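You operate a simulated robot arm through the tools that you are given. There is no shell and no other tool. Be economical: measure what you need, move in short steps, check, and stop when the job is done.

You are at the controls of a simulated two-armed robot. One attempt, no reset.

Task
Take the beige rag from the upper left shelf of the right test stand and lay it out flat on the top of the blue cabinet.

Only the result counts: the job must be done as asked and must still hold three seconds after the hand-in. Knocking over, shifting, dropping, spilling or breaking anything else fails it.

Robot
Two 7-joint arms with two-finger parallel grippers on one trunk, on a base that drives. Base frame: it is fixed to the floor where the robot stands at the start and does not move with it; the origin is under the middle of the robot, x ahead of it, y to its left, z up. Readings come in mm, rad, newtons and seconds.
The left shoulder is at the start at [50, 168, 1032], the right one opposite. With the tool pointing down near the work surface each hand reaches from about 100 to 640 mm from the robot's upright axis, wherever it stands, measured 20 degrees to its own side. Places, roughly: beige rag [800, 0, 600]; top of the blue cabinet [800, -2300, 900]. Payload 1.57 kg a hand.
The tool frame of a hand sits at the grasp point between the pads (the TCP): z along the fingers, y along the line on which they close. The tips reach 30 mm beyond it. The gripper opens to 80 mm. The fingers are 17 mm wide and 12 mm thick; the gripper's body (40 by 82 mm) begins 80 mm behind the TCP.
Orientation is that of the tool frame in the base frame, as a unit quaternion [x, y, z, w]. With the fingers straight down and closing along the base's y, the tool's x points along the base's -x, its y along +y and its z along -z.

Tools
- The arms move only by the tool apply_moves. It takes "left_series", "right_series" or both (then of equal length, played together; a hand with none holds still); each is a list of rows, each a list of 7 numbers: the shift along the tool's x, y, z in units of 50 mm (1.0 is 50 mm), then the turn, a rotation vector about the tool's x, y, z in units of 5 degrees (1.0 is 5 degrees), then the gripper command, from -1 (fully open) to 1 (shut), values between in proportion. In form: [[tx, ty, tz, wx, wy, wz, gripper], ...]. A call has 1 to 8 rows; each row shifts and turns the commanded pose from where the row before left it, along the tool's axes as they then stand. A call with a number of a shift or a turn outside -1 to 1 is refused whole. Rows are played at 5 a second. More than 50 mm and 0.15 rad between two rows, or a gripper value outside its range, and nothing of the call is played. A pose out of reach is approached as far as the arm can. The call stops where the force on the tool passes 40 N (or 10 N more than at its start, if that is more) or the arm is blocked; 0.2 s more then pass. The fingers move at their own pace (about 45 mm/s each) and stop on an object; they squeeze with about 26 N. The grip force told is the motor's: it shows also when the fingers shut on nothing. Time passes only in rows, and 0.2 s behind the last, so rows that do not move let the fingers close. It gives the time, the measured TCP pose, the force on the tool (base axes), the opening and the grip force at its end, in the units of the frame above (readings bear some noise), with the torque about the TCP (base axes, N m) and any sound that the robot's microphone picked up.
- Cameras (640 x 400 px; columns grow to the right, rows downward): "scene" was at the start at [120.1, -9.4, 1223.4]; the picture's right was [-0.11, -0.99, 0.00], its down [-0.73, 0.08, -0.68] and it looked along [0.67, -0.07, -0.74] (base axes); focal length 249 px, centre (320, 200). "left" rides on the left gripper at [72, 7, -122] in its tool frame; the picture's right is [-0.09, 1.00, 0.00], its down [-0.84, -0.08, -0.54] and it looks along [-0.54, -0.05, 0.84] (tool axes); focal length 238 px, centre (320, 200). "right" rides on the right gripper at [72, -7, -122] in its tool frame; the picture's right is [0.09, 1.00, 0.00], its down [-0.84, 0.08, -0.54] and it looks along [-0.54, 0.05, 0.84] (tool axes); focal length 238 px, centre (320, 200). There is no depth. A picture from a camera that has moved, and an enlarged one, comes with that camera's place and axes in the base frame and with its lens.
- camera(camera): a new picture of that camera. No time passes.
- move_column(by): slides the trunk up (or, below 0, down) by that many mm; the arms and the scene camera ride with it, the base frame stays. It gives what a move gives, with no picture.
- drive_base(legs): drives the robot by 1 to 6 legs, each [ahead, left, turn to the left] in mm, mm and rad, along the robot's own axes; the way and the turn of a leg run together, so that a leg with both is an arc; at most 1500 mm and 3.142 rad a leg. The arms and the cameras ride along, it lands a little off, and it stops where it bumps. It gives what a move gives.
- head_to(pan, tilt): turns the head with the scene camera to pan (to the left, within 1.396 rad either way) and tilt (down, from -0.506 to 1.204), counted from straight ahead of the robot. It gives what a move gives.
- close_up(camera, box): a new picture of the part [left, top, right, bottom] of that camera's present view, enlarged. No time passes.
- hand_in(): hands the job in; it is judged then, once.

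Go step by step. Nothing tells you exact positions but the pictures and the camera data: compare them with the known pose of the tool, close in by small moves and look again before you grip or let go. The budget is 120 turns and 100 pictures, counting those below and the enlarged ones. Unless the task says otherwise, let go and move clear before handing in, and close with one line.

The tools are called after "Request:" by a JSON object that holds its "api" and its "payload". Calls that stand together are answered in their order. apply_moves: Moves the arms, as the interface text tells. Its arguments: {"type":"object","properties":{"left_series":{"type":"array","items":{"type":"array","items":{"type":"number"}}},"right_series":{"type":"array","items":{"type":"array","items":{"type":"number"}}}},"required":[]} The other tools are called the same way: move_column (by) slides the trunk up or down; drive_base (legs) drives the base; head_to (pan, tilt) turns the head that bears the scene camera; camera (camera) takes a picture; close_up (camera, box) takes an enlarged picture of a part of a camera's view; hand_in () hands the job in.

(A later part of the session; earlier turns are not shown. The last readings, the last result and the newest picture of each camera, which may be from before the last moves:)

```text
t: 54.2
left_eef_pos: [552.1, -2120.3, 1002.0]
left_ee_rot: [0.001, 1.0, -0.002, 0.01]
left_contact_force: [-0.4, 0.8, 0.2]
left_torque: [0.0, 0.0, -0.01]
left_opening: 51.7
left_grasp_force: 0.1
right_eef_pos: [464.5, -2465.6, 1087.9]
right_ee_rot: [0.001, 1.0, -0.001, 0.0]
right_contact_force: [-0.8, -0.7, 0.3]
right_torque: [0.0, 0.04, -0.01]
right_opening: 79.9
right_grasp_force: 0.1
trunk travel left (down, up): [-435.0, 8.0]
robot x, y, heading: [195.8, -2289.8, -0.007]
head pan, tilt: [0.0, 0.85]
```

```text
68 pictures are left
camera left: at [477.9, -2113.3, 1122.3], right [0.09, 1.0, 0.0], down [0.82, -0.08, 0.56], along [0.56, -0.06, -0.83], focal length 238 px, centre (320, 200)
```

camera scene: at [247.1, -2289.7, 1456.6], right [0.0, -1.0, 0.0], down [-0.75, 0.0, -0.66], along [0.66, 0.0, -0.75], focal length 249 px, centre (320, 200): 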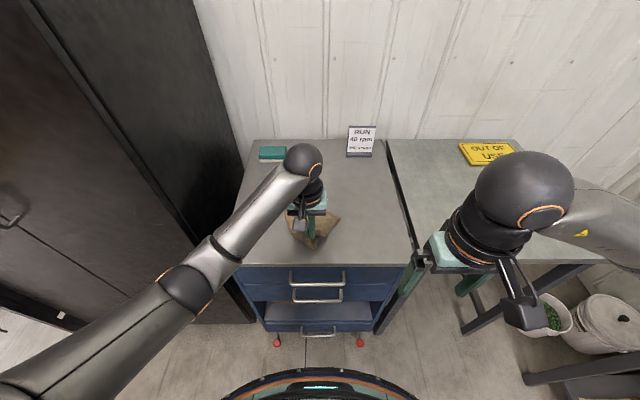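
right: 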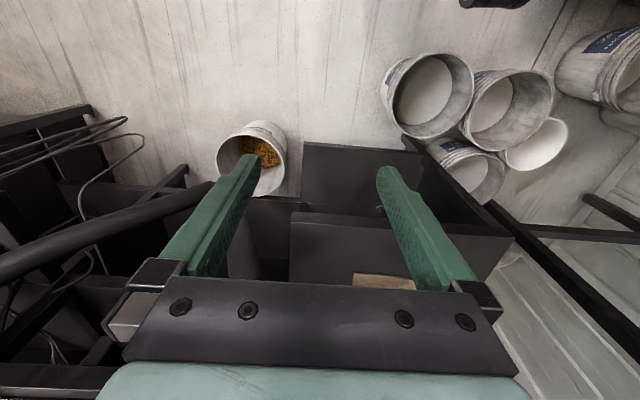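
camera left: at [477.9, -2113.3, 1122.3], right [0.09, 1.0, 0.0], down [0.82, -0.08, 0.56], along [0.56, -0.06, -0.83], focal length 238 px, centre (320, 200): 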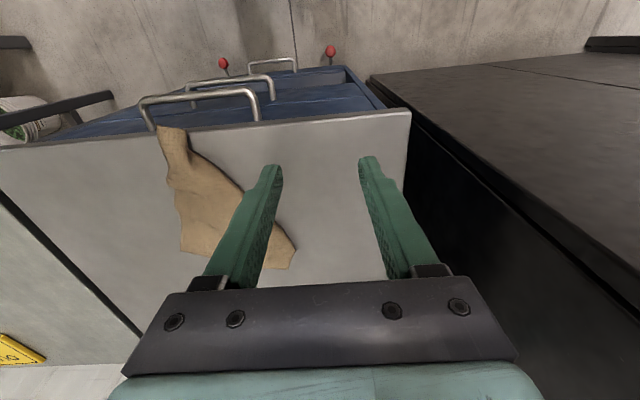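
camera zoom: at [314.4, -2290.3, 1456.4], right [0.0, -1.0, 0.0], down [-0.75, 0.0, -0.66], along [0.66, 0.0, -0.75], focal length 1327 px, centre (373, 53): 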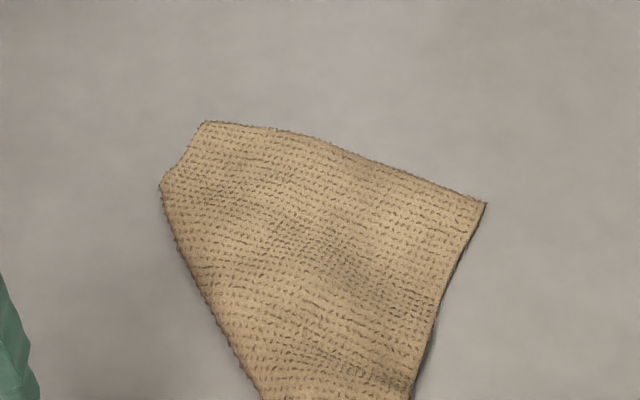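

The far edge runs from [781,-2195] to [725,-2350] as a single true edge. I'll rotate both grippers about 90° outward so they close across that edge, then pinch it near both ends.

Request:
{"api": "apply_moves", "payload": {"left_series": [[0, -0.9, 0, 0, 0, 1, -0.3], [0, -0.9, 0, 0, 0, 1, -0.3], [0, 0, 0, 0, 0, 1, -0.3], [0, 0, 0, 0, 0, 1, -0.3], [0, 0, 0, 0, 0, 1, -0.3], [0, 0, 0, 0, 0, 1, -0.3], [0, 0, 0, 0, 0, 1, -0.3], [0, 0, 0, 0, 0, 1, -0.3]], "right_series": [[0, 0, 0, 0, 0, -1, -1], [0, 0, 0, 0, 0, -1, -1], [0, 0, 0, 0, 0, -1, -1], [0, 0, 0, 0, 0, -1, -1], [0, 0, 0, 0, 0, -1, -1], [0, 0, 0, 0, 0, -1, -1], [0, 0, 0, 0, 0, -1, -1], [0, 0, 0, 0, 0, -1, -1]]}}

Request:
{"api": "apply_moves", "payload": {"left_series": [[0, 0, 0, 0, 0, 1, -0.3], [0, 0, 0, 0, 0, 1, -0.3], [0, 0, 0, 0, 0, 1, -0.3], [0, 0, 0, 0, 0, 1, -0.3], [0, 0, 0, 0, 0, 1, -0.3], [0, 0, 0, 0, 0, 1, -0.3], [0, 0, 0, 0, 0, 1, -0.3], [0, 0, 0, 0, 0, 1, -0.3]], "right_series": [[0, 0, 0, 0, 0, -1, -0.3], [0, 0, 0, 0, 0, -1, -0.3], [0, 0, 0, 0, 0, -1, -0.3], [0, 0, 0, 0, 0, -1, -0.3], [0, 0, 0, 0, 0, -1, -0.3], [0, 0, 0, 0, 0, -1, -0.3], [0, 0, 0, 0, 0, 0, -0.3], [0, 0, 0, 0, 0, 0, -0.3]]}}

Request:
{"api": "camera", "payload": {"camera": "scene"}}

```text
t: 56.0
left_eef_pos: [547.4, -2210.6, 1002.4]
left_ee_rot: [0.344, 0.939, 0.001, 0.012]
left_contact_force: [-0.2, 0.3, 0.3]
left_torque: [0.01, 0.0, -0.02]
left_opening: 51.8
left_grasp_force: 0.1
right_eef_pos: [464.0, -2467.8, 1088.7]
right_ee_rot: [-0.342, 0.94, 0.0, 0.0]
right_contact_force: [-0.2, -0.2, -1.0]
right_torque: [0.02, 0.02, 0.0]
right_opening: 79.9
right_grasp_force: 0.1
trunk travel left (down, up): [-435.0, 8.0]
robot x, y, heading: [196.6, -2291.9, 0.003]
head pan, tilt: [0.0, 0.85]
```

```text
t: 57.8
left_eef_pos: [547.1, -2210.1, 1001.9]
left_ee_rot: [0.644, 0.765, 0.004, 0.011]
left_contact_force: [0.0, 0.5, 0.2]
left_torque: [0.02, -0.02, 0.01]
left_opening: 52.0
left_grasp_force: 0.0
right_eef_pos: [463.4, -2464.9, 1087.6]
right_ee_rot: [-0.574, 0.819, 0.0, -0.001]
right_contact_force: [0.0, -0.3, -0.2]
right_torque: [-0.01, -0.02, 0.0]
right_opening: 52.0
right_grasp_force: 0.0
trunk travel left (down, up): [-435.0, 8.0]
robot x, y, heading: [190.2, -2288.2, -0.0]
head pan, tilt: [0.0, 0.85]
```

```text
67 pictures are left
camera scene: at [313.3, -2290.2, 1456.5], right [0.0, -1.0, 0.0], down [-0.75, 0.0, -0.66], along [0.66, 0.0, -0.75], focal length 249 px, centre (320, 200)
```

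scene: 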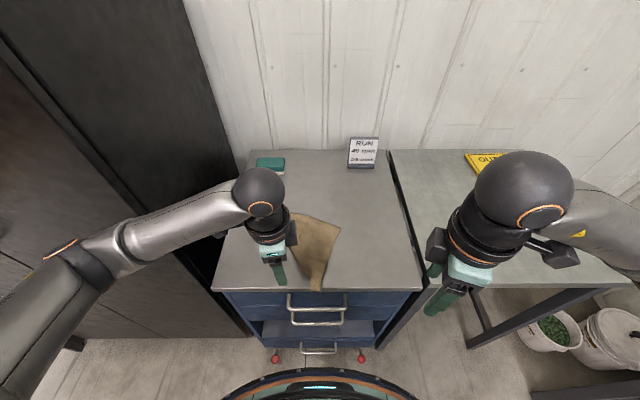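

I should check what sticks out inward from the wrists before bringing the hands close together.

Request:
{"api": "close_up", "payload": {"camera": "scene", "box": [400, 140, 620, 340]}}

Request:
{"api": "close_up", "payload": {"camera": "scene", "box": [180, 150, 380, 310]}}

```text
2.00 times, centred on (510, 240) of scene
camera zoom: at [313.3, -2290.2, 1456.5], right [0.0, -1.0, 0.0], down [-0.75, 0.0, -0.66], along [0.66, 0.0, -0.75], focal length 498 px, centre (-60, 120)
```

zoom: 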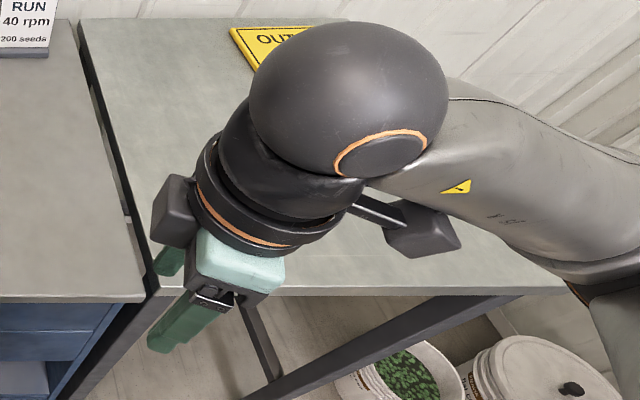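

```text
2.50 times, centred on (280, 230) of scene
camera zoom: at [313.3, -2290.2, 1456.5], right [0.0, -1.0, 0.0], down [-0.75, 0.0, -0.66], along [0.66, 0.0, -0.75], focal length 622 px, centre (420, 125)
```

zoom: 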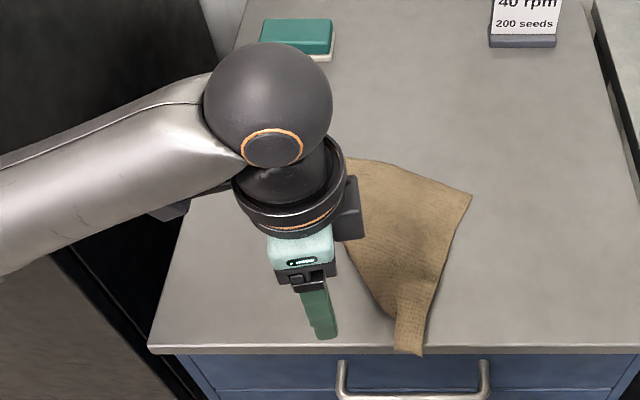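

The inward boxes only reach ~45 mm from the axis, so 127 mm separation is fine. Moving both hands to hover above the far edge.

Request:
{"api": "apply_moves", "payload": {"left_series": [[-0.095, 0.565, 0.13, 0, 0, 0, -0.3], [-0.095, 0.565, 0.13, 0, 0, 0, -0.3], [-0.095, 0.565, 0.13, 0, 0, 0, -0.3], [-0.095, 0.565, 0.13, 0, 0, 0, -0.3], [-0.095, 0.565, 0.13, 0, 0, 0, -0.3], [-0.095, 0.565, 0.13, 0, 0, 0, -0.3], [-0.095, 0.565, 0.13, 0, 0, 0, -0.3], [-0.095, 0.565, 0.13, 0, 0, 0, -0.3]], "right_series": [[-0.527, -0.519, 0.345, 0, 0, 0, -0.3], [-0.527, -0.519, 0.345, 0, 0, 0, -0.3], [-0.527, -0.519, 0.345, 0, 0, 0, -0.3], [-0.527, -0.519, 0.345, 0, 0, 0, -0.3], [-0.527, -0.519, 0.345, 0, 0, 0, -0.3], [-0.527, -0.519, 0.345, 0, 0, 0, -0.3], [-0.527, -0.519, 0.345, 0, 0, 0, -0.3], [-0.527, -0.519, 0.345, 0, 0, 0, -0.3]]}}

Request:
{"api": "camera", "payload": {"camera": "left"}}

Request:
{"api": "camera", "payload": {"camera": "right"}}

Request:
{"api": "camera", "payload": {"camera": "scene"}}

```text
t: 59.6
left_eef_pos: [776.5, -2209.7, 954.1]
left_ee_rot: [0.643, 0.765, 0.005, 0.011]
left_contact_force: [0.2, 0.8, 0.1]
left_torque: [-0.01, 0.0, 0.01]
left_opening: 52.1
left_grasp_force: 0.0
right_eef_pos: [570.9, -2415.2, 1031.9]
right_ee_rot: [-0.571, 0.821, -0.001, 0.001]
right_contact_force: [-0.3, -0.4, 0.0]
right_torque: [0.02, 0.01, 0.0]
right_opening: 51.8
right_grasp_force: 0.0
right hand out of reach, approached as far as the arm can: row 4, 5, 6, 7, 8
trunk travel left (down, up): [-435.0, 8.0]
robot x, y, heading: [195.9, -2289.3, -0.002]
head pan, tilt: [0.0, 0.85]
```

```text
64 pictures are left
camera left: at [768.1, -2137.0, 1075.7], right [1.0, 0.08, 0.02], down [0.05, -0.83, 0.55], along [0.06, -0.55, -0.84], focal length 238 px, centre (320, 200)
```

left: 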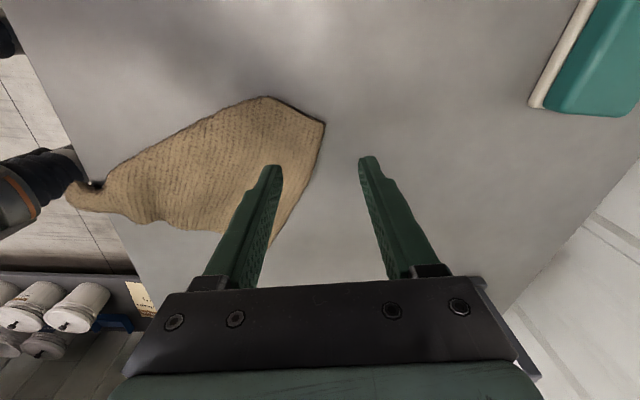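

```text
63 pictures are left
camera right: at [551.8, -2484.9, 1152.7], right [-0.97, 0.26, 0.0], down [0.22, 0.81, 0.54], along [0.14, 0.52, -0.84], focal length 238 px, centre (320, 200)
```

right: 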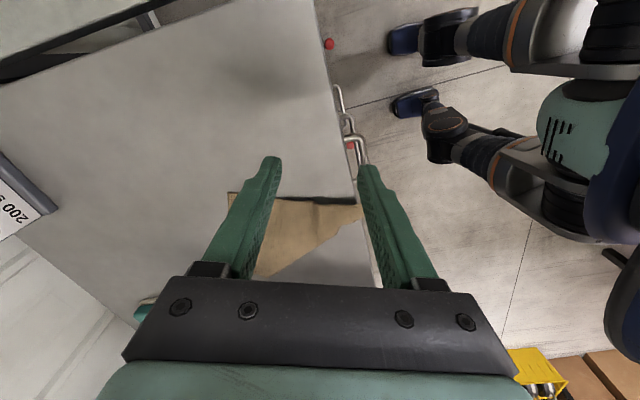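

```text
62 pictures are left
camera scene: at [313.5, -2290.8, 1456.5], right [0.0, -1.0, 0.0], down [-0.75, 0.0, -0.66], along [0.66, 0.0, -0.75], focal length 249 px, centre (320, 200)
```

scene: 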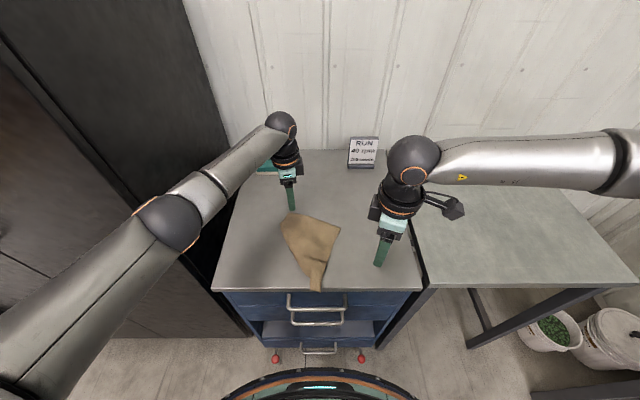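

The left hand sits right over its pinch point. The right arm stalled at [571,-2415,1032], likely a joint limit, so I'll turn its wrist back partly and try again.

Request:
{"api": "apply_moves", "payload": {"right_series": [[0, 0, 0, 0, 0, 1, -0.3], [0, 0, 0, 0, 0, 1, -0.3], [0, 0, 0, 0, 0, 1, -0.3], [0, 0, 0, 0, 0, 1, -0.3], [0, 0, 0, 0, 0, 1, -0.3], [0, 0, 0, 0, 0, 1, -0.3]]}}

```text
t: 61.0
left_eef_pos: [776.4, -2208.0, 953.6]
left_ee_rot: [0.644, 0.765, 0.005, 0.011]
left_contact_force: [-0.2, 0.5, 0.5]
left_torque: [0.01, -0.02, -0.01]
left_opening: 52.3
left_grasp_force: 0.1
right_eef_pos: [572.7, -2414.7, 1031.2]
right_ee_rot: [-0.342, 0.94, 0.0, -0.001]
right_contact_force: [0.0, -1.1, 0.3]
right_torque: [-0.01, -0.01, 0.01]
right_opening: 52.1
right_grasp_force: 0.0
trunk travel left (down, up): [-435.0, 8.0]
robot x, y, heading: [195.1, -2290.5, -0.003]
head pan, tilt: [0.0, 0.85]
```

Request:
{"api": "apply_moves", "payload": {"right_series": [[-0.674, -0.174, 0.284, 0, 0, 0, -0.3], [-0.674, -0.174, 0.284, 0, 0, 0, -0.3], [-0.674, -0.174, 0.284, 0, 0, 0, -0.3], [-0.674, -0.174, 0.284, 0, 0, 0, -0.3], [-0.674, -0.174, 0.284, 0, 0, 0, -0.3]]}}

Request:
{"api": "camera", "payload": {"camera": "right"}}

Request:
{"api": "camera", "payload": {"camera": "scene"}}

```text
t: 62.2
left_eef_pos: [776.5, -2208.9, 952.8]
left_ee_rot: [0.643, 0.765, 0.005, 0.01]
left_contact_force: [1.0, -0.3, 0.8]
left_torque: [0.03, 0.01, 0.0]
left_opening: 51.9
left_grasp_force: 0.1
right_eef_pos: [730.1, -2337.6, 958.9]
right_ee_rot: [-0.341, 0.94, 0.0, 0.0]
right_contact_force: [-0.6, -0.1, -0.3]
right_torque: [0.01, 0.0, -0.01]
right_opening: 52.0
right_grasp_force: 0.0
trunk travel left (down, up): [-435.0, 8.0]
robot x, y, heading: [196.9, -2290.4, -0.002]
head pan, tilt: [0.0, 0.85]
```

```text
61 pictures are left
camera right: at [678.0, -2389.9, 1082.3], right [-0.71, 0.7, 0.0], down [0.59, 0.6, 0.54], along [0.38, 0.39, -0.84], focal length 238 px, centre (320, 200)
```

right: 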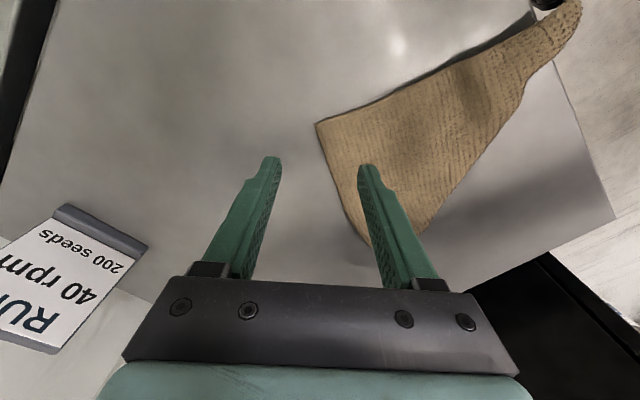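

```text
60 pictures are left
camera scene: at [313.8, -2289.5, 1456.5], right [0.0, -1.0, 0.0], down [-0.75, 0.0, -0.66], along [0.66, 0.0, -0.75], focal length 249 px, centre (320, 200)
```

scene: 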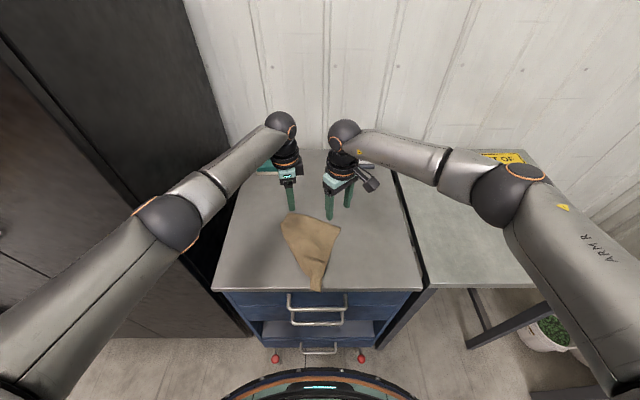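

Both hands hover on target. I'll narrow the openings, shift the right hand ~12 mm onto its corner, and descend.

Request:
{"api": "apply_moves", "payload": {"left_series": [[0, 0, 0.2, 0, 0, 0, 0.1], [0, 0, 0.5, 0, 0, 0, 0.1], [0, 0, 0.26, 0, 0, 0, 0.1]], "right_series": [[0.25, 0.05, 0.2, 0, 0, 0, 0.1], [0, 0, 0.6, 0, 0, 0, 0.1], [0, 0, 0.26, 0, 0, 0, 0.1]]}}

Request:
{"api": "camera", "payload": {"camera": "left"}}

Request:
{"api": "camera", "payload": {"camera": "right"}}

```text
t: 63.0
left_eef_pos: [776.7, -2208.7, 906.0]
left_ee_rot: [0.644, 0.765, 0.005, 0.01]
left_contact_force: [-0.6, 0.4, 0.4]
left_torque: [0.0, 0.0, -0.02]
left_opening: 36.1
left_grasp_force: 0.0
right_eef_pos: [718.3, -2346.3, 907.9]
right_ee_rot: [-0.341, 0.94, 0.0, 0.0]
right_contact_force: [0.1, 0.0, 0.3]
right_torque: [0.0, 0.0, 0.01]
right_opening: 35.9
right_grasp_force: 0.0
trunk travel left (down, up): [-435.0, 8.0]
robot x, y, heading: [194.0, -2292.3, -0.003]
head pan, tilt: [0.0, 0.85]
```

```text
59 pictures are left
camera left: at [768.8, -2137.1, 1027.7], right [1.0, 0.08, 0.02], down [0.06, -0.83, 0.55], along [0.06, -0.55, -0.84], focal length 238 px, centre (320, 200)
```

left: 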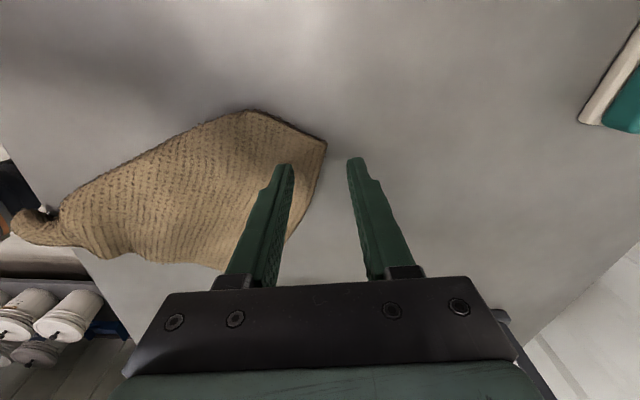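

```text
58 pictures are left
camera right: at [666.4, -2398.1, 1029.2], right [-0.71, 0.7, 0.0], down [0.59, 0.6, 0.54], along [0.38, 0.38, -0.84], focal length 238 px, centre (320, 200)
```

right: 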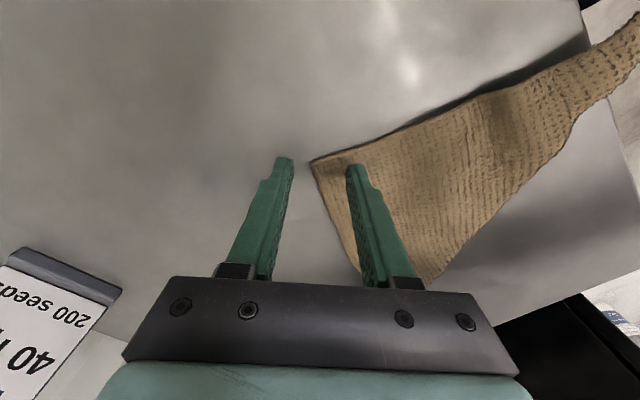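

Both pinch spots look right. Touch down and close.

Request:
{"api": "apply_moves", "payload": {"left_series": [[0, 0, 0.1, 0, 0, 0, 0.1], [0, 0, 0.1, 0, 0, 0, 0.1], [0, 0, 0, 0, 0, 0, 1], [0, 0, 0, 0, 0, 0, 1], [0, 0, 0, 0, 0, 0, 1], [0, 0, 0, 0, 0, 0, 1]], "right_series": [[0, 0, 0.12, 0, 0, 0, 0.1], [0, 0, 0.12, 0, 0, 0, 0.1], [0, 0, 0, 0, 0, 0, 1], [0, 0, 0, 0, 0, 0, 1], [0, 0, 0, 0, 0, 0, 1], [0, 0, 0, 0, 0, 0, 1]]}}

Request:
{"api": "camera", "payload": {"camera": "left"}}

Request:
{"api": "camera", "payload": {"camera": "right"}}

```text
t: 64.4
left_eef_pos: [778.1, -2210.6, 897.9]
left_ee_rot: [0.643, 0.766, 0.005, 0.01]
left_contact_force: [0.4, 0.2, -0.5]
left_torque: [-0.01, 0.03, 0.01]
left_opening: 0.1
left_grasp_force: 21.3
right_eef_pos: [717.9, -2346.1, 895.2]
right_ee_rot: [-0.341, 0.94, 0.0, 0.0]
right_contact_force: [0.1, 0.6, 0.4]
right_torque: [-0.01, 0.0, 0.01]
right_opening: 0.0
right_grasp_force: 21.3
trunk travel left (down, up): [-435.0, 8.0]
robot x, y, heading: [194.5, -2288.6, -0.005]
head pan, tilt: [0.0, 0.85]
```

```text
57 pictures are left
camera left: at [770.1, -2137.7, 1019.1], right [1.0, 0.08, 0.02], down [0.06, -0.83, 0.55], along [0.06, -0.55, -0.84], focal length 238 px, centre (320, 200)
```

left: 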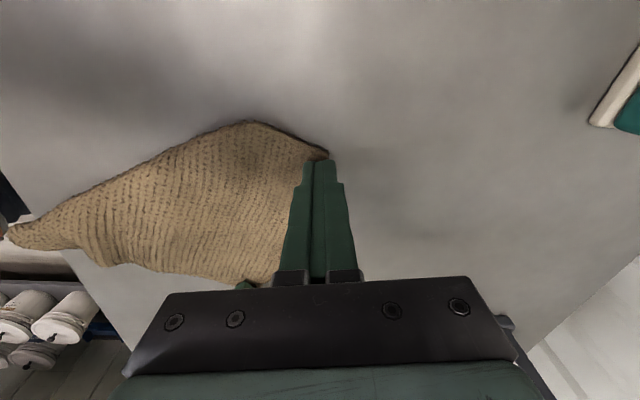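

```text
56 pictures are left
camera right: at [666.5, -2397.3, 1016.9], right [-0.71, 0.7, 0.0], down [0.59, 0.6, 0.54], along [0.38, 0.38, -0.84], focal length 238 px, centre (320, 200)
```

right: 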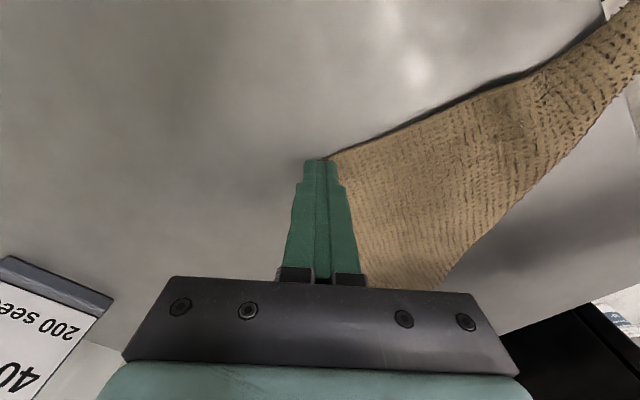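

Both fingers slid over the cloth without enough pressure. I'll reopen, shift slightly inward, press down a few millimetres more and close again.

Request:
{"api": "apply_moves", "payload": {"left_series": [[0, -0.08, -0.2, 0, 0, 0, 0.0], [0, 0, 0, 0, 0, 0, 0.0], [0, 0, 0, 0, 0, 0, 0.0], [0, 0, 0.2, 0, 0, 0, 0.0], [0, 0, 0.13, 0, 0, 0, 0.0]], "right_series": [[0, 0.08, -0.2, 0, 0, 0, 0.0], [0, 0, 0, 0, 0, 0, 0.0], [0, 0, 0, 0, 0, 0, 0.0], [0, 0, 0.2, 0, 0, 0, 0.0], [0, 0, 0.12, 0, 0, 0, 0.0]]}}

```text
t: 65.6
left_eef_pos: [774.8, -2210.2, 893.7]
left_ee_rot: [0.643, 0.765, 0.007, 0.013]
left_contact_force: [0.1, 1.8, 10.8]
left_torque: [0.0, 0.28, -0.06]
left_opening: 39.1
left_grasp_force: 0.0
right_eef_pos: [715.2, -2342.7, 893.8]
right_ee_rot: [-0.341, 0.94, 0.0, 0.002]
right_contact_force: [-0.6, -0.3, 15.9]
right_torque: [0.3, 0.3, 0.01]
right_opening: 39.0
right_grasp_force: 0.0
trunk travel left (down, up): [-435.0, 8.0]
robot x, y, heading: [188.6, -2285.5, -0.001]
head pan, tilt: [0.0, 0.85]
```

Request:
{"api": "apply_moves", "payload": {"left_series": [[0, 0, 0.06, 0, 0, 0, 0.0], [0, 0, 0, 0, 0, 0, 1], [0, 0, 0, 0, 0, 0, 1], [0, 0, 0, 0, 0, 0, 1], [0, 0, 0, 0, 0, 0, 1]], "right_series": [[0, 0, 0.04, 0, 0, 0, 0.0], [0, 0, 0, 0, 0, 0, 1], [0, 0, 0, 0, 0, 0, 1], [0, 0, 0, 0, 0, 0, 1], [0, 0, 0, 0, 0, 0, 1]]}}

Request:
{"api": "camera", "payload": {"camera": "left"}}

Request:
{"api": "camera", "payload": {"camera": "right"}}

```text
t: 66.8
left_eef_pos: [774.1, -2212.9, 891.5]
left_ee_rot: [0.644, 0.765, 0.006, 0.016]
left_contact_force: [-6.8, -11.9, 28.5]
left_torque: [-0.36, 0.47, 0.08]
left_opening: 5.0
left_grasp_force: 25.4
right_eef_pos: [712.7, -2340.1, 893.1]
right_ee_rot: [-0.342, 0.94, 0.002, 0.005]
right_contact_force: [0.3, 13.9, 24.2]
right_torque: [0.56, 0.11, -0.02]
right_opening: 4.5
right_grasp_force: 25.0
trunk travel left (down, up): [-435.0, 8.0]
robot x, y, heading: [189.6, -2288.6, 0.001]
head pan, tilt: [0.0, 0.85]
```

```text
55 pictures are left
camera left: at [763.6, -2140.7, 1014.0], right [1.0, 0.08, 0.03], down [0.05, -0.83, 0.55], along [0.07, -0.55, -0.83], focal length 238 px, centre (320, 200)
```

left: 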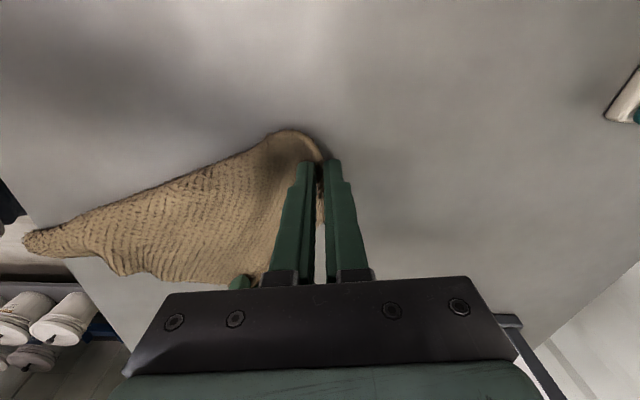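

```text
54 pictures are left
camera right: at [660.6, -2392.6, 1013.1], right [-0.71, 0.7, 0.0], down [0.59, 0.59, 0.55], along [0.39, 0.39, -0.83], focal length 238 px, centre (320, 200)
```

right: 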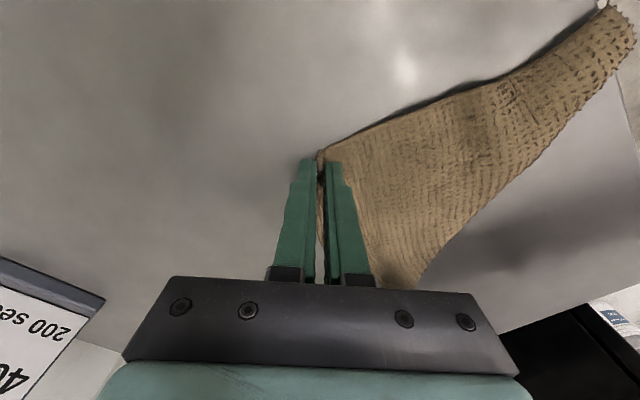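

Both hands hold the far edge (about 5 mm of cloth each). Lifting together.

Request:
{"api": "apply_moves", "payload": {"left_series": [[0, 0, -0.4, 0, 0, 0, 1], [0, 0, -0.8, 0, 0, 0, 1], [0, 0, -0.9, 0, 0, 0, 1], [0, 0, -0.9, 0, 0, 0, 1], [0, 0, -0.9, 0, 0, 0, 1], [0, 0, -0.5, 0, 0, 0, 1]], "right_series": [[0, 0, -0.4, 0, 0, 0, 1], [0, 0, -0.8, 0, 0, 0, 1], [0, 0, -0.9, 0, 0, 0, 1], [0, 0, -0.9, 0, 0, 0, 1], [0, 0, -0.9, 0, 0, 0, 1], [0, 0, -0.5, 0, 0, 0, 1]]}}

Request:
{"api": "close_up", "payload": {"camera": "scene", "box": [200, 110, 440, 290]}}

```text
t: 68.2
left_eef_pos: [771.5, -2209.4, 1106.6]
left_ee_rot: [0.643, 0.765, 0.005, 0.01]
left_contact_force: [-2.2, -5.5, -0.8]
left_torque: [-0.22, 0.04, 0.1]
left_opening: 5.1
left_grasp_force: 25.6
right_eef_pos: [713.6, -2343.1, 1108.9]
right_ee_rot: [-0.342, 0.94, 0.0, 0.0]
right_contact_force: [1.8, 7.6, -0.2]
right_torque: [0.19, -0.09, 0.0]
right_opening: 3.8
right_grasp_force: 24.7
trunk travel left (down, up): [-435.0, 8.0]
robot x, y, heading: [193.0, -2287.3, -0.003]
head pan, tilt: [0.0, 0.85]
```

```text
2.22 times, centred on (320, 200) of scene
camera zoom: at [313.0, -2290.2, 1456.5], right [0.0, -1.0, 0.0], down [-0.75, 0.0, -0.66], along [0.66, 0.0, -0.75], focal length 553 px, centre (320, 200)
```

zoom: 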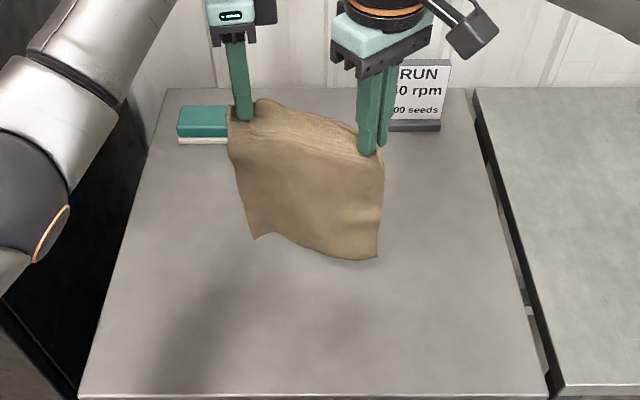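

The rag now hangs as one full, single-layer sheet. I'll square the held edge up with the cabinet by moving the right hand forward, then lower until the bottom edge nearly touches.

Request:
{"api": "apply_moves", "payload": {"left_series": [[0, -0.06, 0, 0, 0, 0, 1], [0, -0.06, 0, 0, 0, 0, 1], [0, 0, 0.2, 0, 0, 0, 1], [0, 0, 0.2, 0, 0, 0, 1]], "right_series": [[-0.27, -0.34, 0, 0, 0, 0, 1], [-0.26, -0.34, 0, 0, 0, 0, 1], [0, 0, 0.2, 0, 0, 0, 1], [0, 0, 0.22, 0, 0, 0, 1]]}}

Request:
{"api": "close_up", "payload": {"camera": "scene", "box": [200, 110, 440, 290]}}

```text
t: 69.2
left_eef_pos: [765.4, -2211.4, 1087.6]
left_ee_rot: [0.644, 0.765, 0.004, 0.011]
left_contact_force: [-0.5, -5.5, -1.0]
left_torque: [-0.26, -0.03, 0.06]
left_opening: 5.1
left_grasp_force: 25.4
right_eef_pos: [736.7, -2345.7, 1087.1]
right_ee_rot: [-0.341, 0.94, -0.001, 0.001]
right_contact_force: [0.5, 5.7, -0.2]
right_torque: [0.17, -0.04, 0.01]
right_opening: 4.2
right_grasp_force: 24.6
right hand out of reach, approached as far as the arm can: row 2
trunk travel left (down, up): [-435.0, 8.0]
robot x, y, heading: [193.0, -2289.5, -0.002]
head pan, tilt: [0.0, 0.85]
```

```text
2.22 times, centred on (320, 200) of scene
camera zoom: at [313.4, -2290.2, 1456.5], right [0.0, -1.0, 0.0], down [-0.75, 0.0, -0.66], along [0.66, 0.0, -0.75], focal length 553 px, centre (320, 200)
```

zoom: 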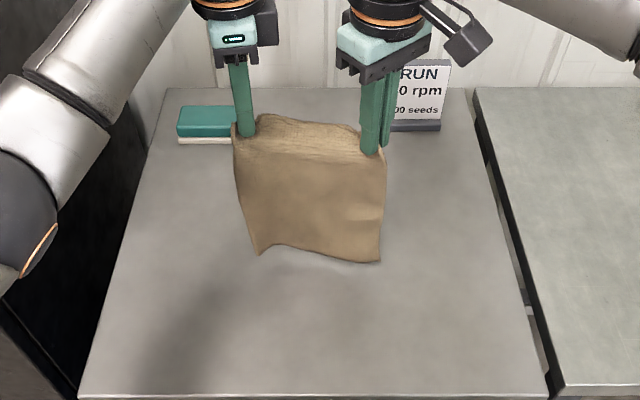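

Now lower until contact and draw back toward me while descending, so the sheet trails out forward.

Request:
{"api": "apply_moves", "payload": {"left_series": [[0.035, -0.2, 0.3, 0, 0, 0, 1], [0.065, -0.37, 0.42, 0, 0, 0, 1], [0.065, -0.37, 0.42, 0, 0, 0, 1], [0.065, -0.37, 0.42, 0, 0, 0, 1], [0.065, -0.37, 0.42, 0, 0, 0, 1]], "right_series": [[0, 0, 0.3, 0, 0, 0, 1], [0.287, 0.241, 0.42, 0, 0, 0, 1], [0.287, 0.241, 0.42, 0, 0, 0, 1], [0.287, 0.241, 0.42, 0, 0, 0, 1], [0.287, 0.241, 0.42, 0, 0, 0, 1]]}}

Request:
{"api": "close_up", "payload": {"camera": "scene", "box": [200, 110, 440, 290]}}

```text
t: 70.4
left_eef_pos: [681.1, -2210.3, 986.7]
left_ee_rot: [0.643, 0.766, 0.004, 0.01]
left_contact_force: [-0.1, -7.0, -0.6]
left_torque: [-0.25, 0.0, 0.11]
left_opening: 4.9
left_grasp_force: 25.6
right_eef_pos: [660.7, -2348.0, 987.1]
right_ee_rot: [-0.342, 0.94, 0.0, 0.001]
right_contact_force: [1.2, 7.3, -0.6]
right_torque: [0.22, -0.02, 0.04]
right_opening: 4.3
right_grasp_force: 24.7
trunk travel left (down, up): [-435.0, 8.0]
robot x, y, heading: [197.6, -2287.4, -0.006]
head pan, tilt: [0.0, 0.85]
```

```text
2.22 times, centred on (320, 200) of scene
camera zoom: at [313.2, -2290.1, 1456.6], right [0.0, -1.0, 0.0], down [-0.75, 0.0, -0.66], along [0.66, 0.0, -0.75], focal length 553 px, centre (320, 200)
```

zoom: 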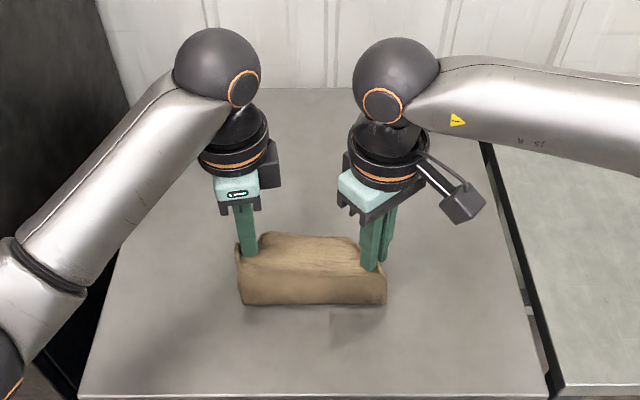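

Request:
{"api": "camera", "payload": {"camera": "left"}}

Request:
{"api": "camera", "payload": {"camera": "right"}}

```text
50 pictures are left
camera left: at [673.2, -2138.5, 1107.5], right [1.0, 0.08, 0.02], down [0.06, -0.83, 0.55], along [0.06, -0.55, -0.84], focal length 238 px, centre (320, 200)
```

left: 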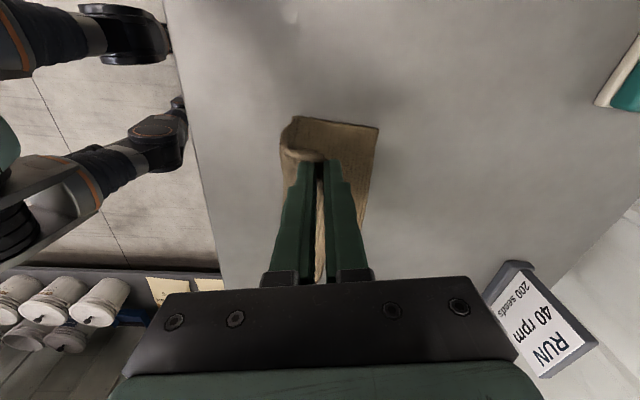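

```text
49 pictures are left
camera right: at [608.2, -2399.8, 1109.2], right [-0.71, 0.7, 0.0], down [0.59, 0.6, 0.54], along [0.38, 0.39, -0.84], focal length 238 px, centre (320, 200)
```

right: 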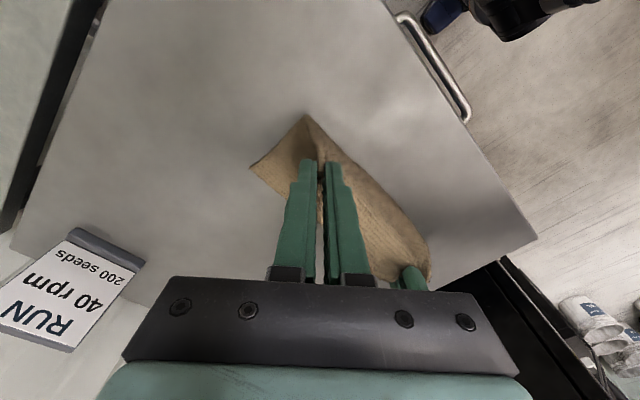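

The sheet is trailing forward flat as intended. Continue drawing back and down.

Request:
{"api": "apply_moves", "payload": {"left_series": [[0.063, -0.359, 0.31, 0, 0, 0, 1], [0.063, -0.359, 0.31, 0, 0, 0, 1], [0.063, -0.359, 0.31, 0, 0, 0, 1], [0.063, -0.359, 0.31, 0, 0, 0, 1]], "right_series": [[0.279, 0.234, 0.31, 0, 0, 0, 1], [0.279, 0.234, 0.31, 0, 0, 0, 1], [0.279, 0.234, 0.31, 0, 0, 0, 1], [0.279, 0.234, 0.31, 0, 0, 0, 1]]}}

Request:
{"api": "camera", "payload": {"camera": "left"}}

Request:
{"api": "camera", "payload": {"camera": "right"}}

```text
t: 71.4
left_eef_pos: [610.5, -2210.4, 924.4]
left_ee_rot: [0.643, 0.766, 0.005, 0.011]
left_contact_force: [-0.3, -5.6, 0.1]
left_torque: [-0.16, 0.0, 0.13]
left_opening: 4.7
left_grasp_force: 25.0
right_eef_pos: [587.9, -2347.5, 926.2]
right_ee_rot: [-0.341, 0.94, 0.0, 0.002]
right_contact_force: [-0.1, 7.0, -0.3]
right_torque: [0.17, -0.03, 0.0]
right_opening: 4.0
right_grasp_force: 25.2
trunk travel left (down, up): [-435.0, 8.0]
robot x, y, heading: [196.0, -2289.5, -0.001]
head pan, tilt: [0.0, 0.85]
```

```text
48 pictures are left
camera left: at [601.4, -2138.9, 1045.8], right [1.0, 0.08, 0.02], down [0.06, -0.83, 0.55], along [0.06, -0.55, -0.84], focal length 238 px, centre (320, 200)
```

left: 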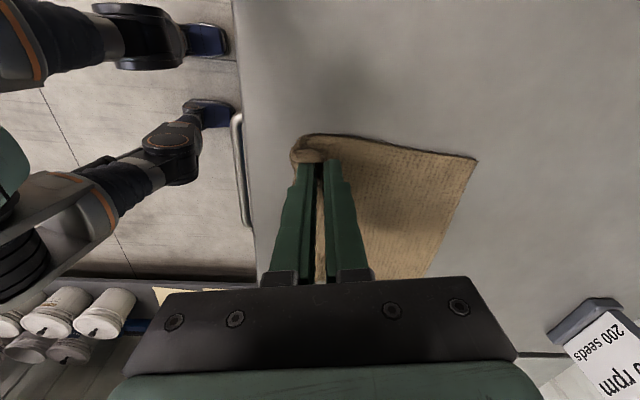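

```text
47 pictures are left
camera right: at [535.7, -2399.5, 1046.3], right [-0.71, 0.71, 0.0], down [0.59, 0.6, 0.54], along [0.38, 0.39, -0.84], focal length 238 px, centre (320, 200)
```

right: 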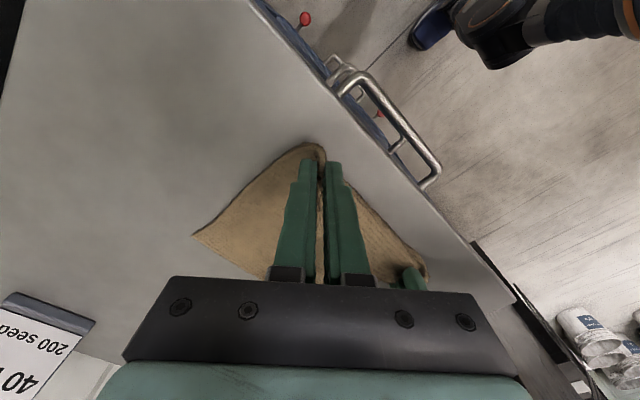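

Flat and nearly done; the front edge of the cabinet is at x≈549, so I'll stop drawing back at about x 575–598 and set the edge down.

Request:
{"api": "apply_moves", "payload": {"left_series": [[0.023, -0.128, 0.26, 0, 0, 0, 1], [0.023, -0.128, 0.26, 0, 0, 0, 1], [0, 0, 0.05, 0, 0, 0, 1]], "right_series": [[0.1, 0.084, 0.27, 0, 0, 0, 1], [0.1, 0.084, 0.27, 0, 0, 0, 1], [0, 0, 0.05, 0, 0, 0, 1]]}}

```text
t: 72.2
left_eef_pos: [598.6, -2211.6, 896.4]
left_ee_rot: [0.643, 0.766, 0.005, 0.012]
left_contact_force: [-0.6, -3.8, 12.6]
left_torque: [-0.16, 0.15, 0.03]
left_opening: 4.7
left_grasp_force: 25.1
right_eef_pos: [576.6, -2347.0, 896.5]
right_ee_rot: [-0.342, 0.94, 0.001, 0.001]
right_contact_force: [1.0, 5.9, 2.0]
right_torque: [0.19, -0.05, 0.04]
right_opening: 4.0
right_grasp_force: 24.8
trunk travel left (down, up): [-435.0, 8.0]
robot x, y, heading: [194.2, -2288.2, -0.0]
head pan, tilt: [0.0, 0.85]
```

Touching down. Opening both hands and lifting clear to view.

Request:
{"api": "apply_moves", "payload": {"left_series": [[0, 0, 0, 0, 0, 0, 0], [0, 0, 0, 0, 0, 0, 0], [0, 0, -0.1, 0, 0, 0, 0], [0, 0, -0.7, 0, 0, 0, 0], [0, 0, -1, 0, 0, 0, 0], [0.9, 0, -0.4, 0, 0, 0, 0], [0.9, 0, -0.4, 0, 0, 0, 0]], "right_series": [[0, 0, 0, 0, 0, 0, 0], [0, 0, 0, 0, 0, 0, 0], [0, 0, -0.1, 0, 0, 0, 0], [0, 0, -0.7, 0, 0, 0, 0], [0, 0, -1, 0, 0, 0, 0], [0.8, -0.5, -0.3, 0, 0, 0, 0], [0.8, -0.5, -0.3, 0, 0, 0, 0]]}}

Request:
{"api": "close_up", "payload": {"camera": "scene", "box": [200, 150, 440, 300]}}

```text
t: 73.8
left_eef_pos: [578.3, -2121.4, 1021.5]
left_ee_rot: [0.644, 0.765, 0.005, 0.01]
left_contact_force: [-0.8, 0.7, -0.6]
left_torque: [-0.01, 0.0, 0.03]
left_opening: 39.9
left_grasp_force: 0.1
right_eef_pos: [546.4, -2437.0, 1017.4]
right_ee_rot: [-0.342, 0.94, 0.0, 0.0]
right_contact_force: [0.7, 0.1, -1.0]
right_torque: [0.01, 0.01, 0.02]
right_opening: 40.1
right_grasp_force: 0.0
trunk travel left (down, up): [-435.0, 8.0]
robot x, y, heading: [193.7, -2289.9, 0.002]
head pan, tilt: [0.0, 0.85]
```

```text
2.67 times, centred on (320, 225) of scene
camera zoom: at [312.4, -2290.3, 1456.6], right [0.0, -1.0, 0.0], down [-0.75, 0.0, -0.66], along [0.66, 0.0, -0.75], focal length 664 px, centre (320, 133)
```

zoom: 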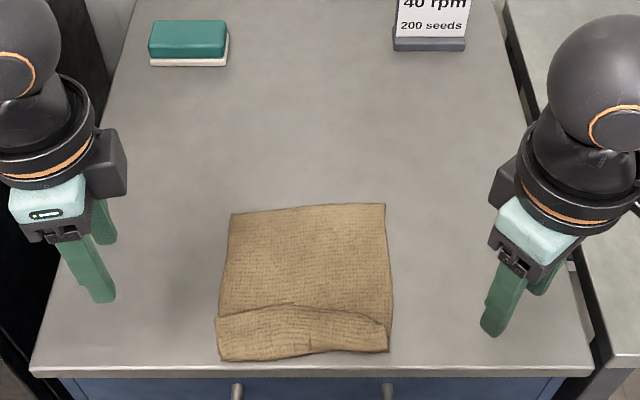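

Much better: a near-rectangular sheet, with one pleat near the front. Zooming in.

Request:
{"api": "close_up", "payload": {"camera": "scene", "box": [270, 215, 360, 290]}}

Request:
{"api": "camera", "payload": {"camera": "left"}}

Request:
{"api": "camera", "payload": {"camera": "right"}}

```text
5.33 times, centred on (315, 252) of scene
camera zoom: at [312.4, -2290.3, 1456.6], right [0.0, -1.0, 0.0], down [-0.75, 0.0, -0.66], along [0.66, 0.0, -0.75], focal length 1327 px, centre (347, -80)
```

zoom: 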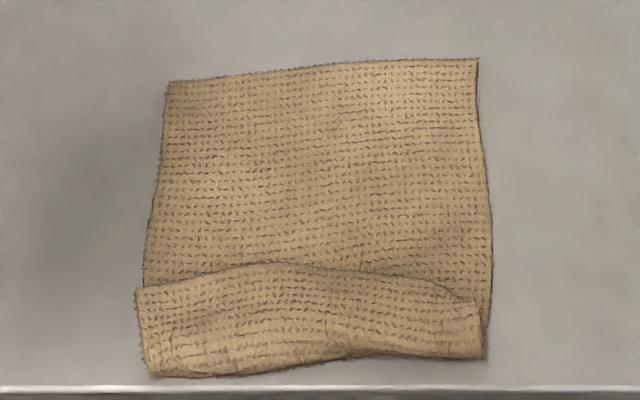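

```text
44 pictures are left
camera left: at [569.9, -2049.0, 1144.5], right [1.0, 0.08, 0.02], down [0.06, -0.83, 0.55], along [0.06, -0.54, -0.84], focal length 238 px, centre (320, 200)
```

left: 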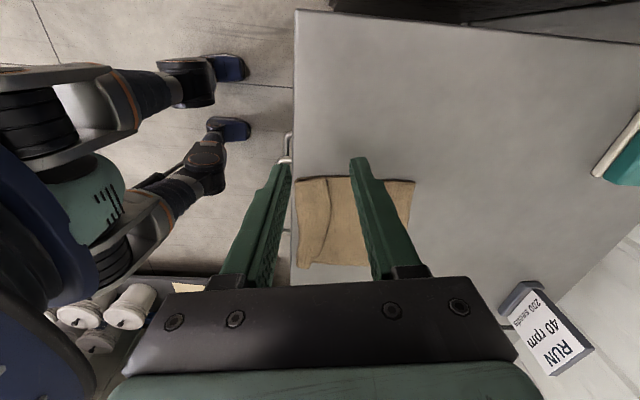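

```text
43 pictures are left
camera right: at [494.4, -2489.1, 1138.9], right [-0.71, 0.7, 0.0], down [0.59, 0.6, 0.54], along [0.38, 0.39, -0.84], focal length 238 px, centre (320, 200)
```

right: 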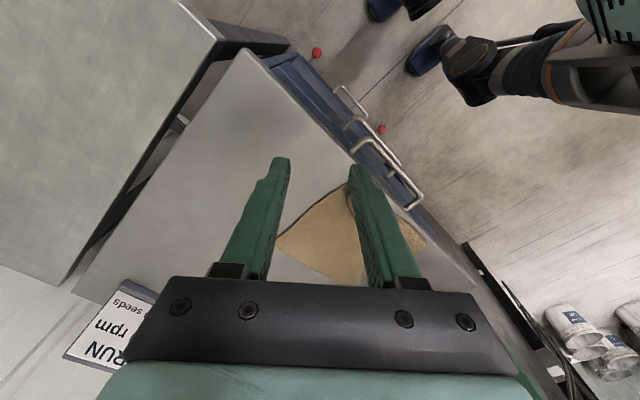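

Request:
{"api": "close_up", "payload": {"camera": "left", "box": [280, 160, 430, 280]}}

Request:
{"api": "close_up", "payload": {"camera": "right", "box": [260, 160, 440, 290]}}

```text
3.33 times, centred on (355, 220) of left
camera zoom: at [569.9, -2049.0, 1144.5], right [1.0, 0.08, 0.02], down [0.06, -0.83, 0.55], along [0.06, -0.54, -0.84], focal length 794 px, centre (203, 133)
```

zoom: 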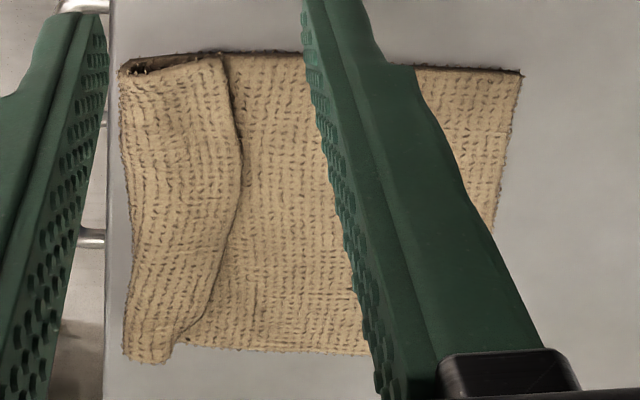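

```text
3.08 times, centred on (350, 225) of right
camera zoom: at [494.4, -2489.1, 1138.9], right [-0.71, 0.7, 0.0], down [0.59, 0.6, 0.54], along [0.38, 0.39, -0.84], focal length 733 px, centre (228, 123)
```

zoom: 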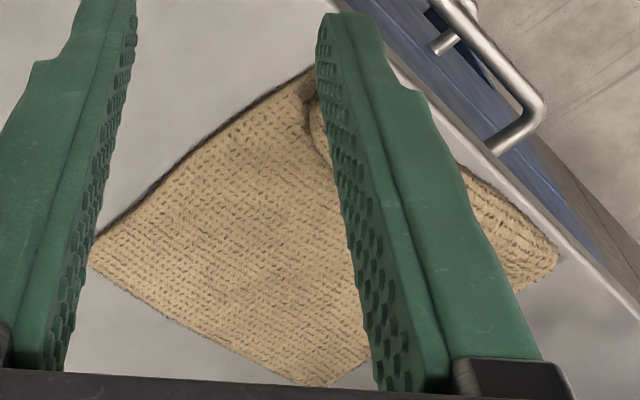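

The front strip is a hem flipped back over the sheet (true edge on top at x≈602, fold at x≈558, ~44 mm). There's no room to unfold it toward the front, so first I'll press on the sheet with both closed hands and slide it ~60 mm away from the front edge.

Request:
{"api": "apply_moves", "payload": {"left_series": [[-0.645, 0.379, 0.53, 0, 0, 0, 1], [-0.645, 0.379, 0.53, 0, 0, 0, 1], [-0.645, 0.379, 0.53, 0, 0, 0, 1], [-0.645, 0.379, 0.5, 0, 0, 0, 1], [0, 0, 0.2, 0, 0, 0, 1]], "right_series": [[-0.822, -0.024, 0.51, 0, 0, 0, 1], [-0.822, -0.024, 0.51, 0, 0, 0, 1], [-0.822, -0.024, 0.51, 0, 0, 0, 1], [-0.822, -0.024, 0.51, 0, 0, 0, 1], [0, 0, 0.2, 0, 0, 0, 1]]}}

Request:
{"api": "camera", "payload": {"camera": "scene"}}

```text
t: 75.0
left_eef_pos: [677.9, -2236.5, 909.7]
left_ee_rot: [0.643, 0.766, 0.005, 0.011]
left_contact_force: [-0.9, 0.0, 0.0]
left_torque: [-0.02, 0.0, 0.0]
left_opening: 0.0
left_grasp_force: 21.5
right_eef_pos: [677.3, -2335.3, 904.9]
right_ee_rot: [-0.341, 0.94, 0.0, 0.0]
right_contact_force: [-1.1, -0.3, 0.1]
right_torque: [0.02, 0.02, -0.03]
right_opening: 0.0
right_grasp_force: 21.4
trunk travel left (down, up): [-435.0, 8.0]
robot x, y, heading: [195.0, -2291.5, 0.003]
head pan, tilt: [0.0, 0.85]
```

```text
40 pictures are left
camera scene: at [313.0, -2290.3, 1456.6], right [0.0, -1.0, 0.0], down [-0.75, 0.0, -0.66], along [0.66, 0.0, -0.75], focal length 249 px, centre (320, 200)
```

scene: 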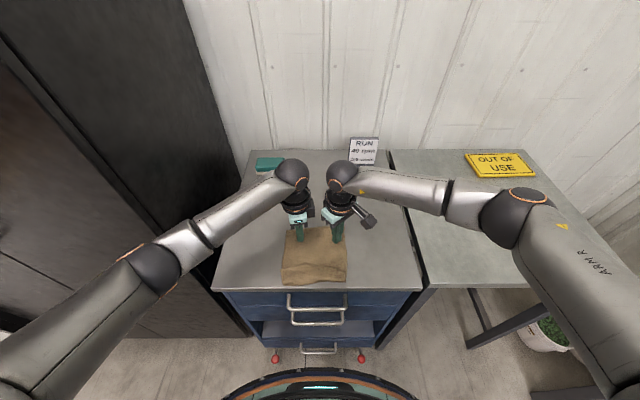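

Request:
{"api": "apply_moves", "payload": {"left_series": [[0, 0, 0.2, 0, 0, 0, 1], [0, 0, 0.2, 0, 0, 0, 1], [-0.052, 0.296, 0, 0, 0, 0, 1], [-0.052, 0.296, 0, 0, 0, 0, 1]], "right_series": [[0, 0, 0.15, 0, 0, 0, 1], [0, 0, 0.15, 0, 0, 0, 1], [-0.23, -0.193, 0, 0, 0, 0, 1], [-0.23, -0.193, 0, 0, 0, 0, 1]]}}

Request:
{"api": "close_up", "payload": {"camera": "scene", "box": [220, 170, 420, 300]}}

```text
t: 76.0
left_eef_pos: [708.6, -2235.7, 893.7]
left_ee_rot: [0.643, 0.766, 0.006, 0.012]
left_contact_force: [-1.5, 0.7, 4.6]
left_torque: [-0.02, 0.03, -0.03]
left_opening: 0.0
left_grasp_force: 21.0
right_eef_pos: [706.2, -2334.9, 892.4]
right_ee_rot: [-0.342, 0.94, 0.0, 0.002]
right_contact_force: [-4.7, 0.5, 26.2]
right_torque: [-0.01, 0.16, -0.03]
right_opening: 0.0
right_grasp_force: 20.8
trunk travel left (down, up): [-435.0, 8.0]
robot x, y, heading: [195.5, -2287.7, 0.0]
head pan, tilt: [0.0, 0.85]
```

```text
3.08 times, centred on (320, 235) of scene
camera zoom: at [309.4, -2289.9, 1457.2], right [0.0, -1.0, 0.0], down [-0.75, 0.0, -0.66], along [0.66, 0.0, -0.75], focal length 766 px, centre (320, 92)
```

zoom: 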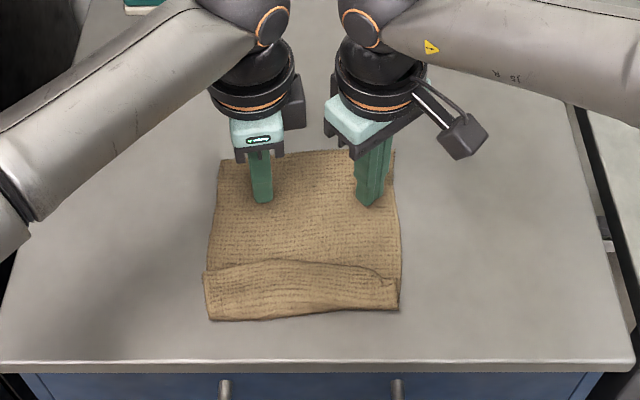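

The sheet slides along nicely. Continue another ~30 mm.

Request:
{"api": "apply_moves", "payload": {"left_series": [[0, 0, 0.06, 0, 0, 0, 1], [-0.052, 0.296, 0, 0, 0, 0, 1], [-0.052, 0.296, 0, 0, 0, 0, 1], [0, 0, -0.5, 0, 0, 0, 1], [0, 0, -0.8, 0, 0, 0, 1]], "right_series": [[0, 0, 0, 0, 0, 0, 1], [-0.23, -0.193, 0, 0, 0, 0, 1], [-0.23, -0.193, 0, 0, 0, 0, 1], [0, 0, -0.5, 0, 0, 0, 1], [0, 0, -0.8, 0, 0, 0, 1]]}}

Request:
{"api": "close_up", "payload": {"camera": "scene", "box": [220, 170, 420, 300]}}

```text
t: 77.2
left_eef_pos: [736.5, -2236.9, 954.5]
left_ee_rot: [0.644, 0.765, 0.005, 0.01]
left_contact_force: [0.4, 0.8, 0.9]
left_torque: [0.04, -0.01, -0.04]
left_opening: 0.0
left_grasp_force: 20.9
right_eef_pos: [719.7, -2338.2, 952.3]
right_ee_rot: [-0.341, 0.94, 0.0, -0.002]
right_contact_force: [0.2, 0.4, 0.6]
right_torque: [0.0, 0.02, -0.01]
right_opening: 0.2
right_grasp_force: 20.9
right hand out of reach, approached as far as the arm can: row 3
trunk travel left (down, up): [-435.0, 8.0]
robot x, y, heading: [195.8, -2285.2, -0.001]
head pan, tilt: [0.0, 0.85]
```

```text
3.08 times, centred on (320, 235) of scene
camera zoom: at [313.1, -2290.3, 1456.2], right [0.0, -1.0, 0.0], down [-0.75, 0.0, -0.66], along [0.66, 0.0, -0.75], focal length 766 px, centre (320, 92)
```

zoom: 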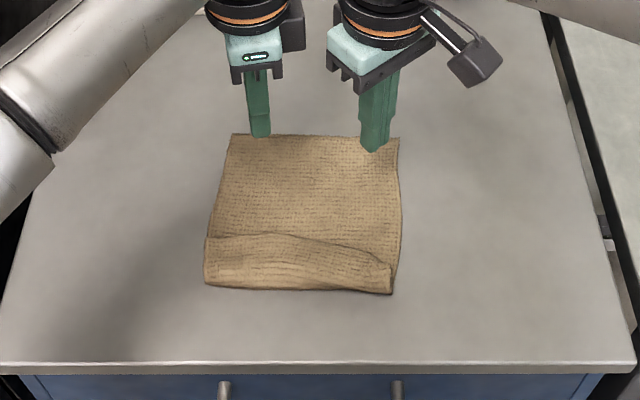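

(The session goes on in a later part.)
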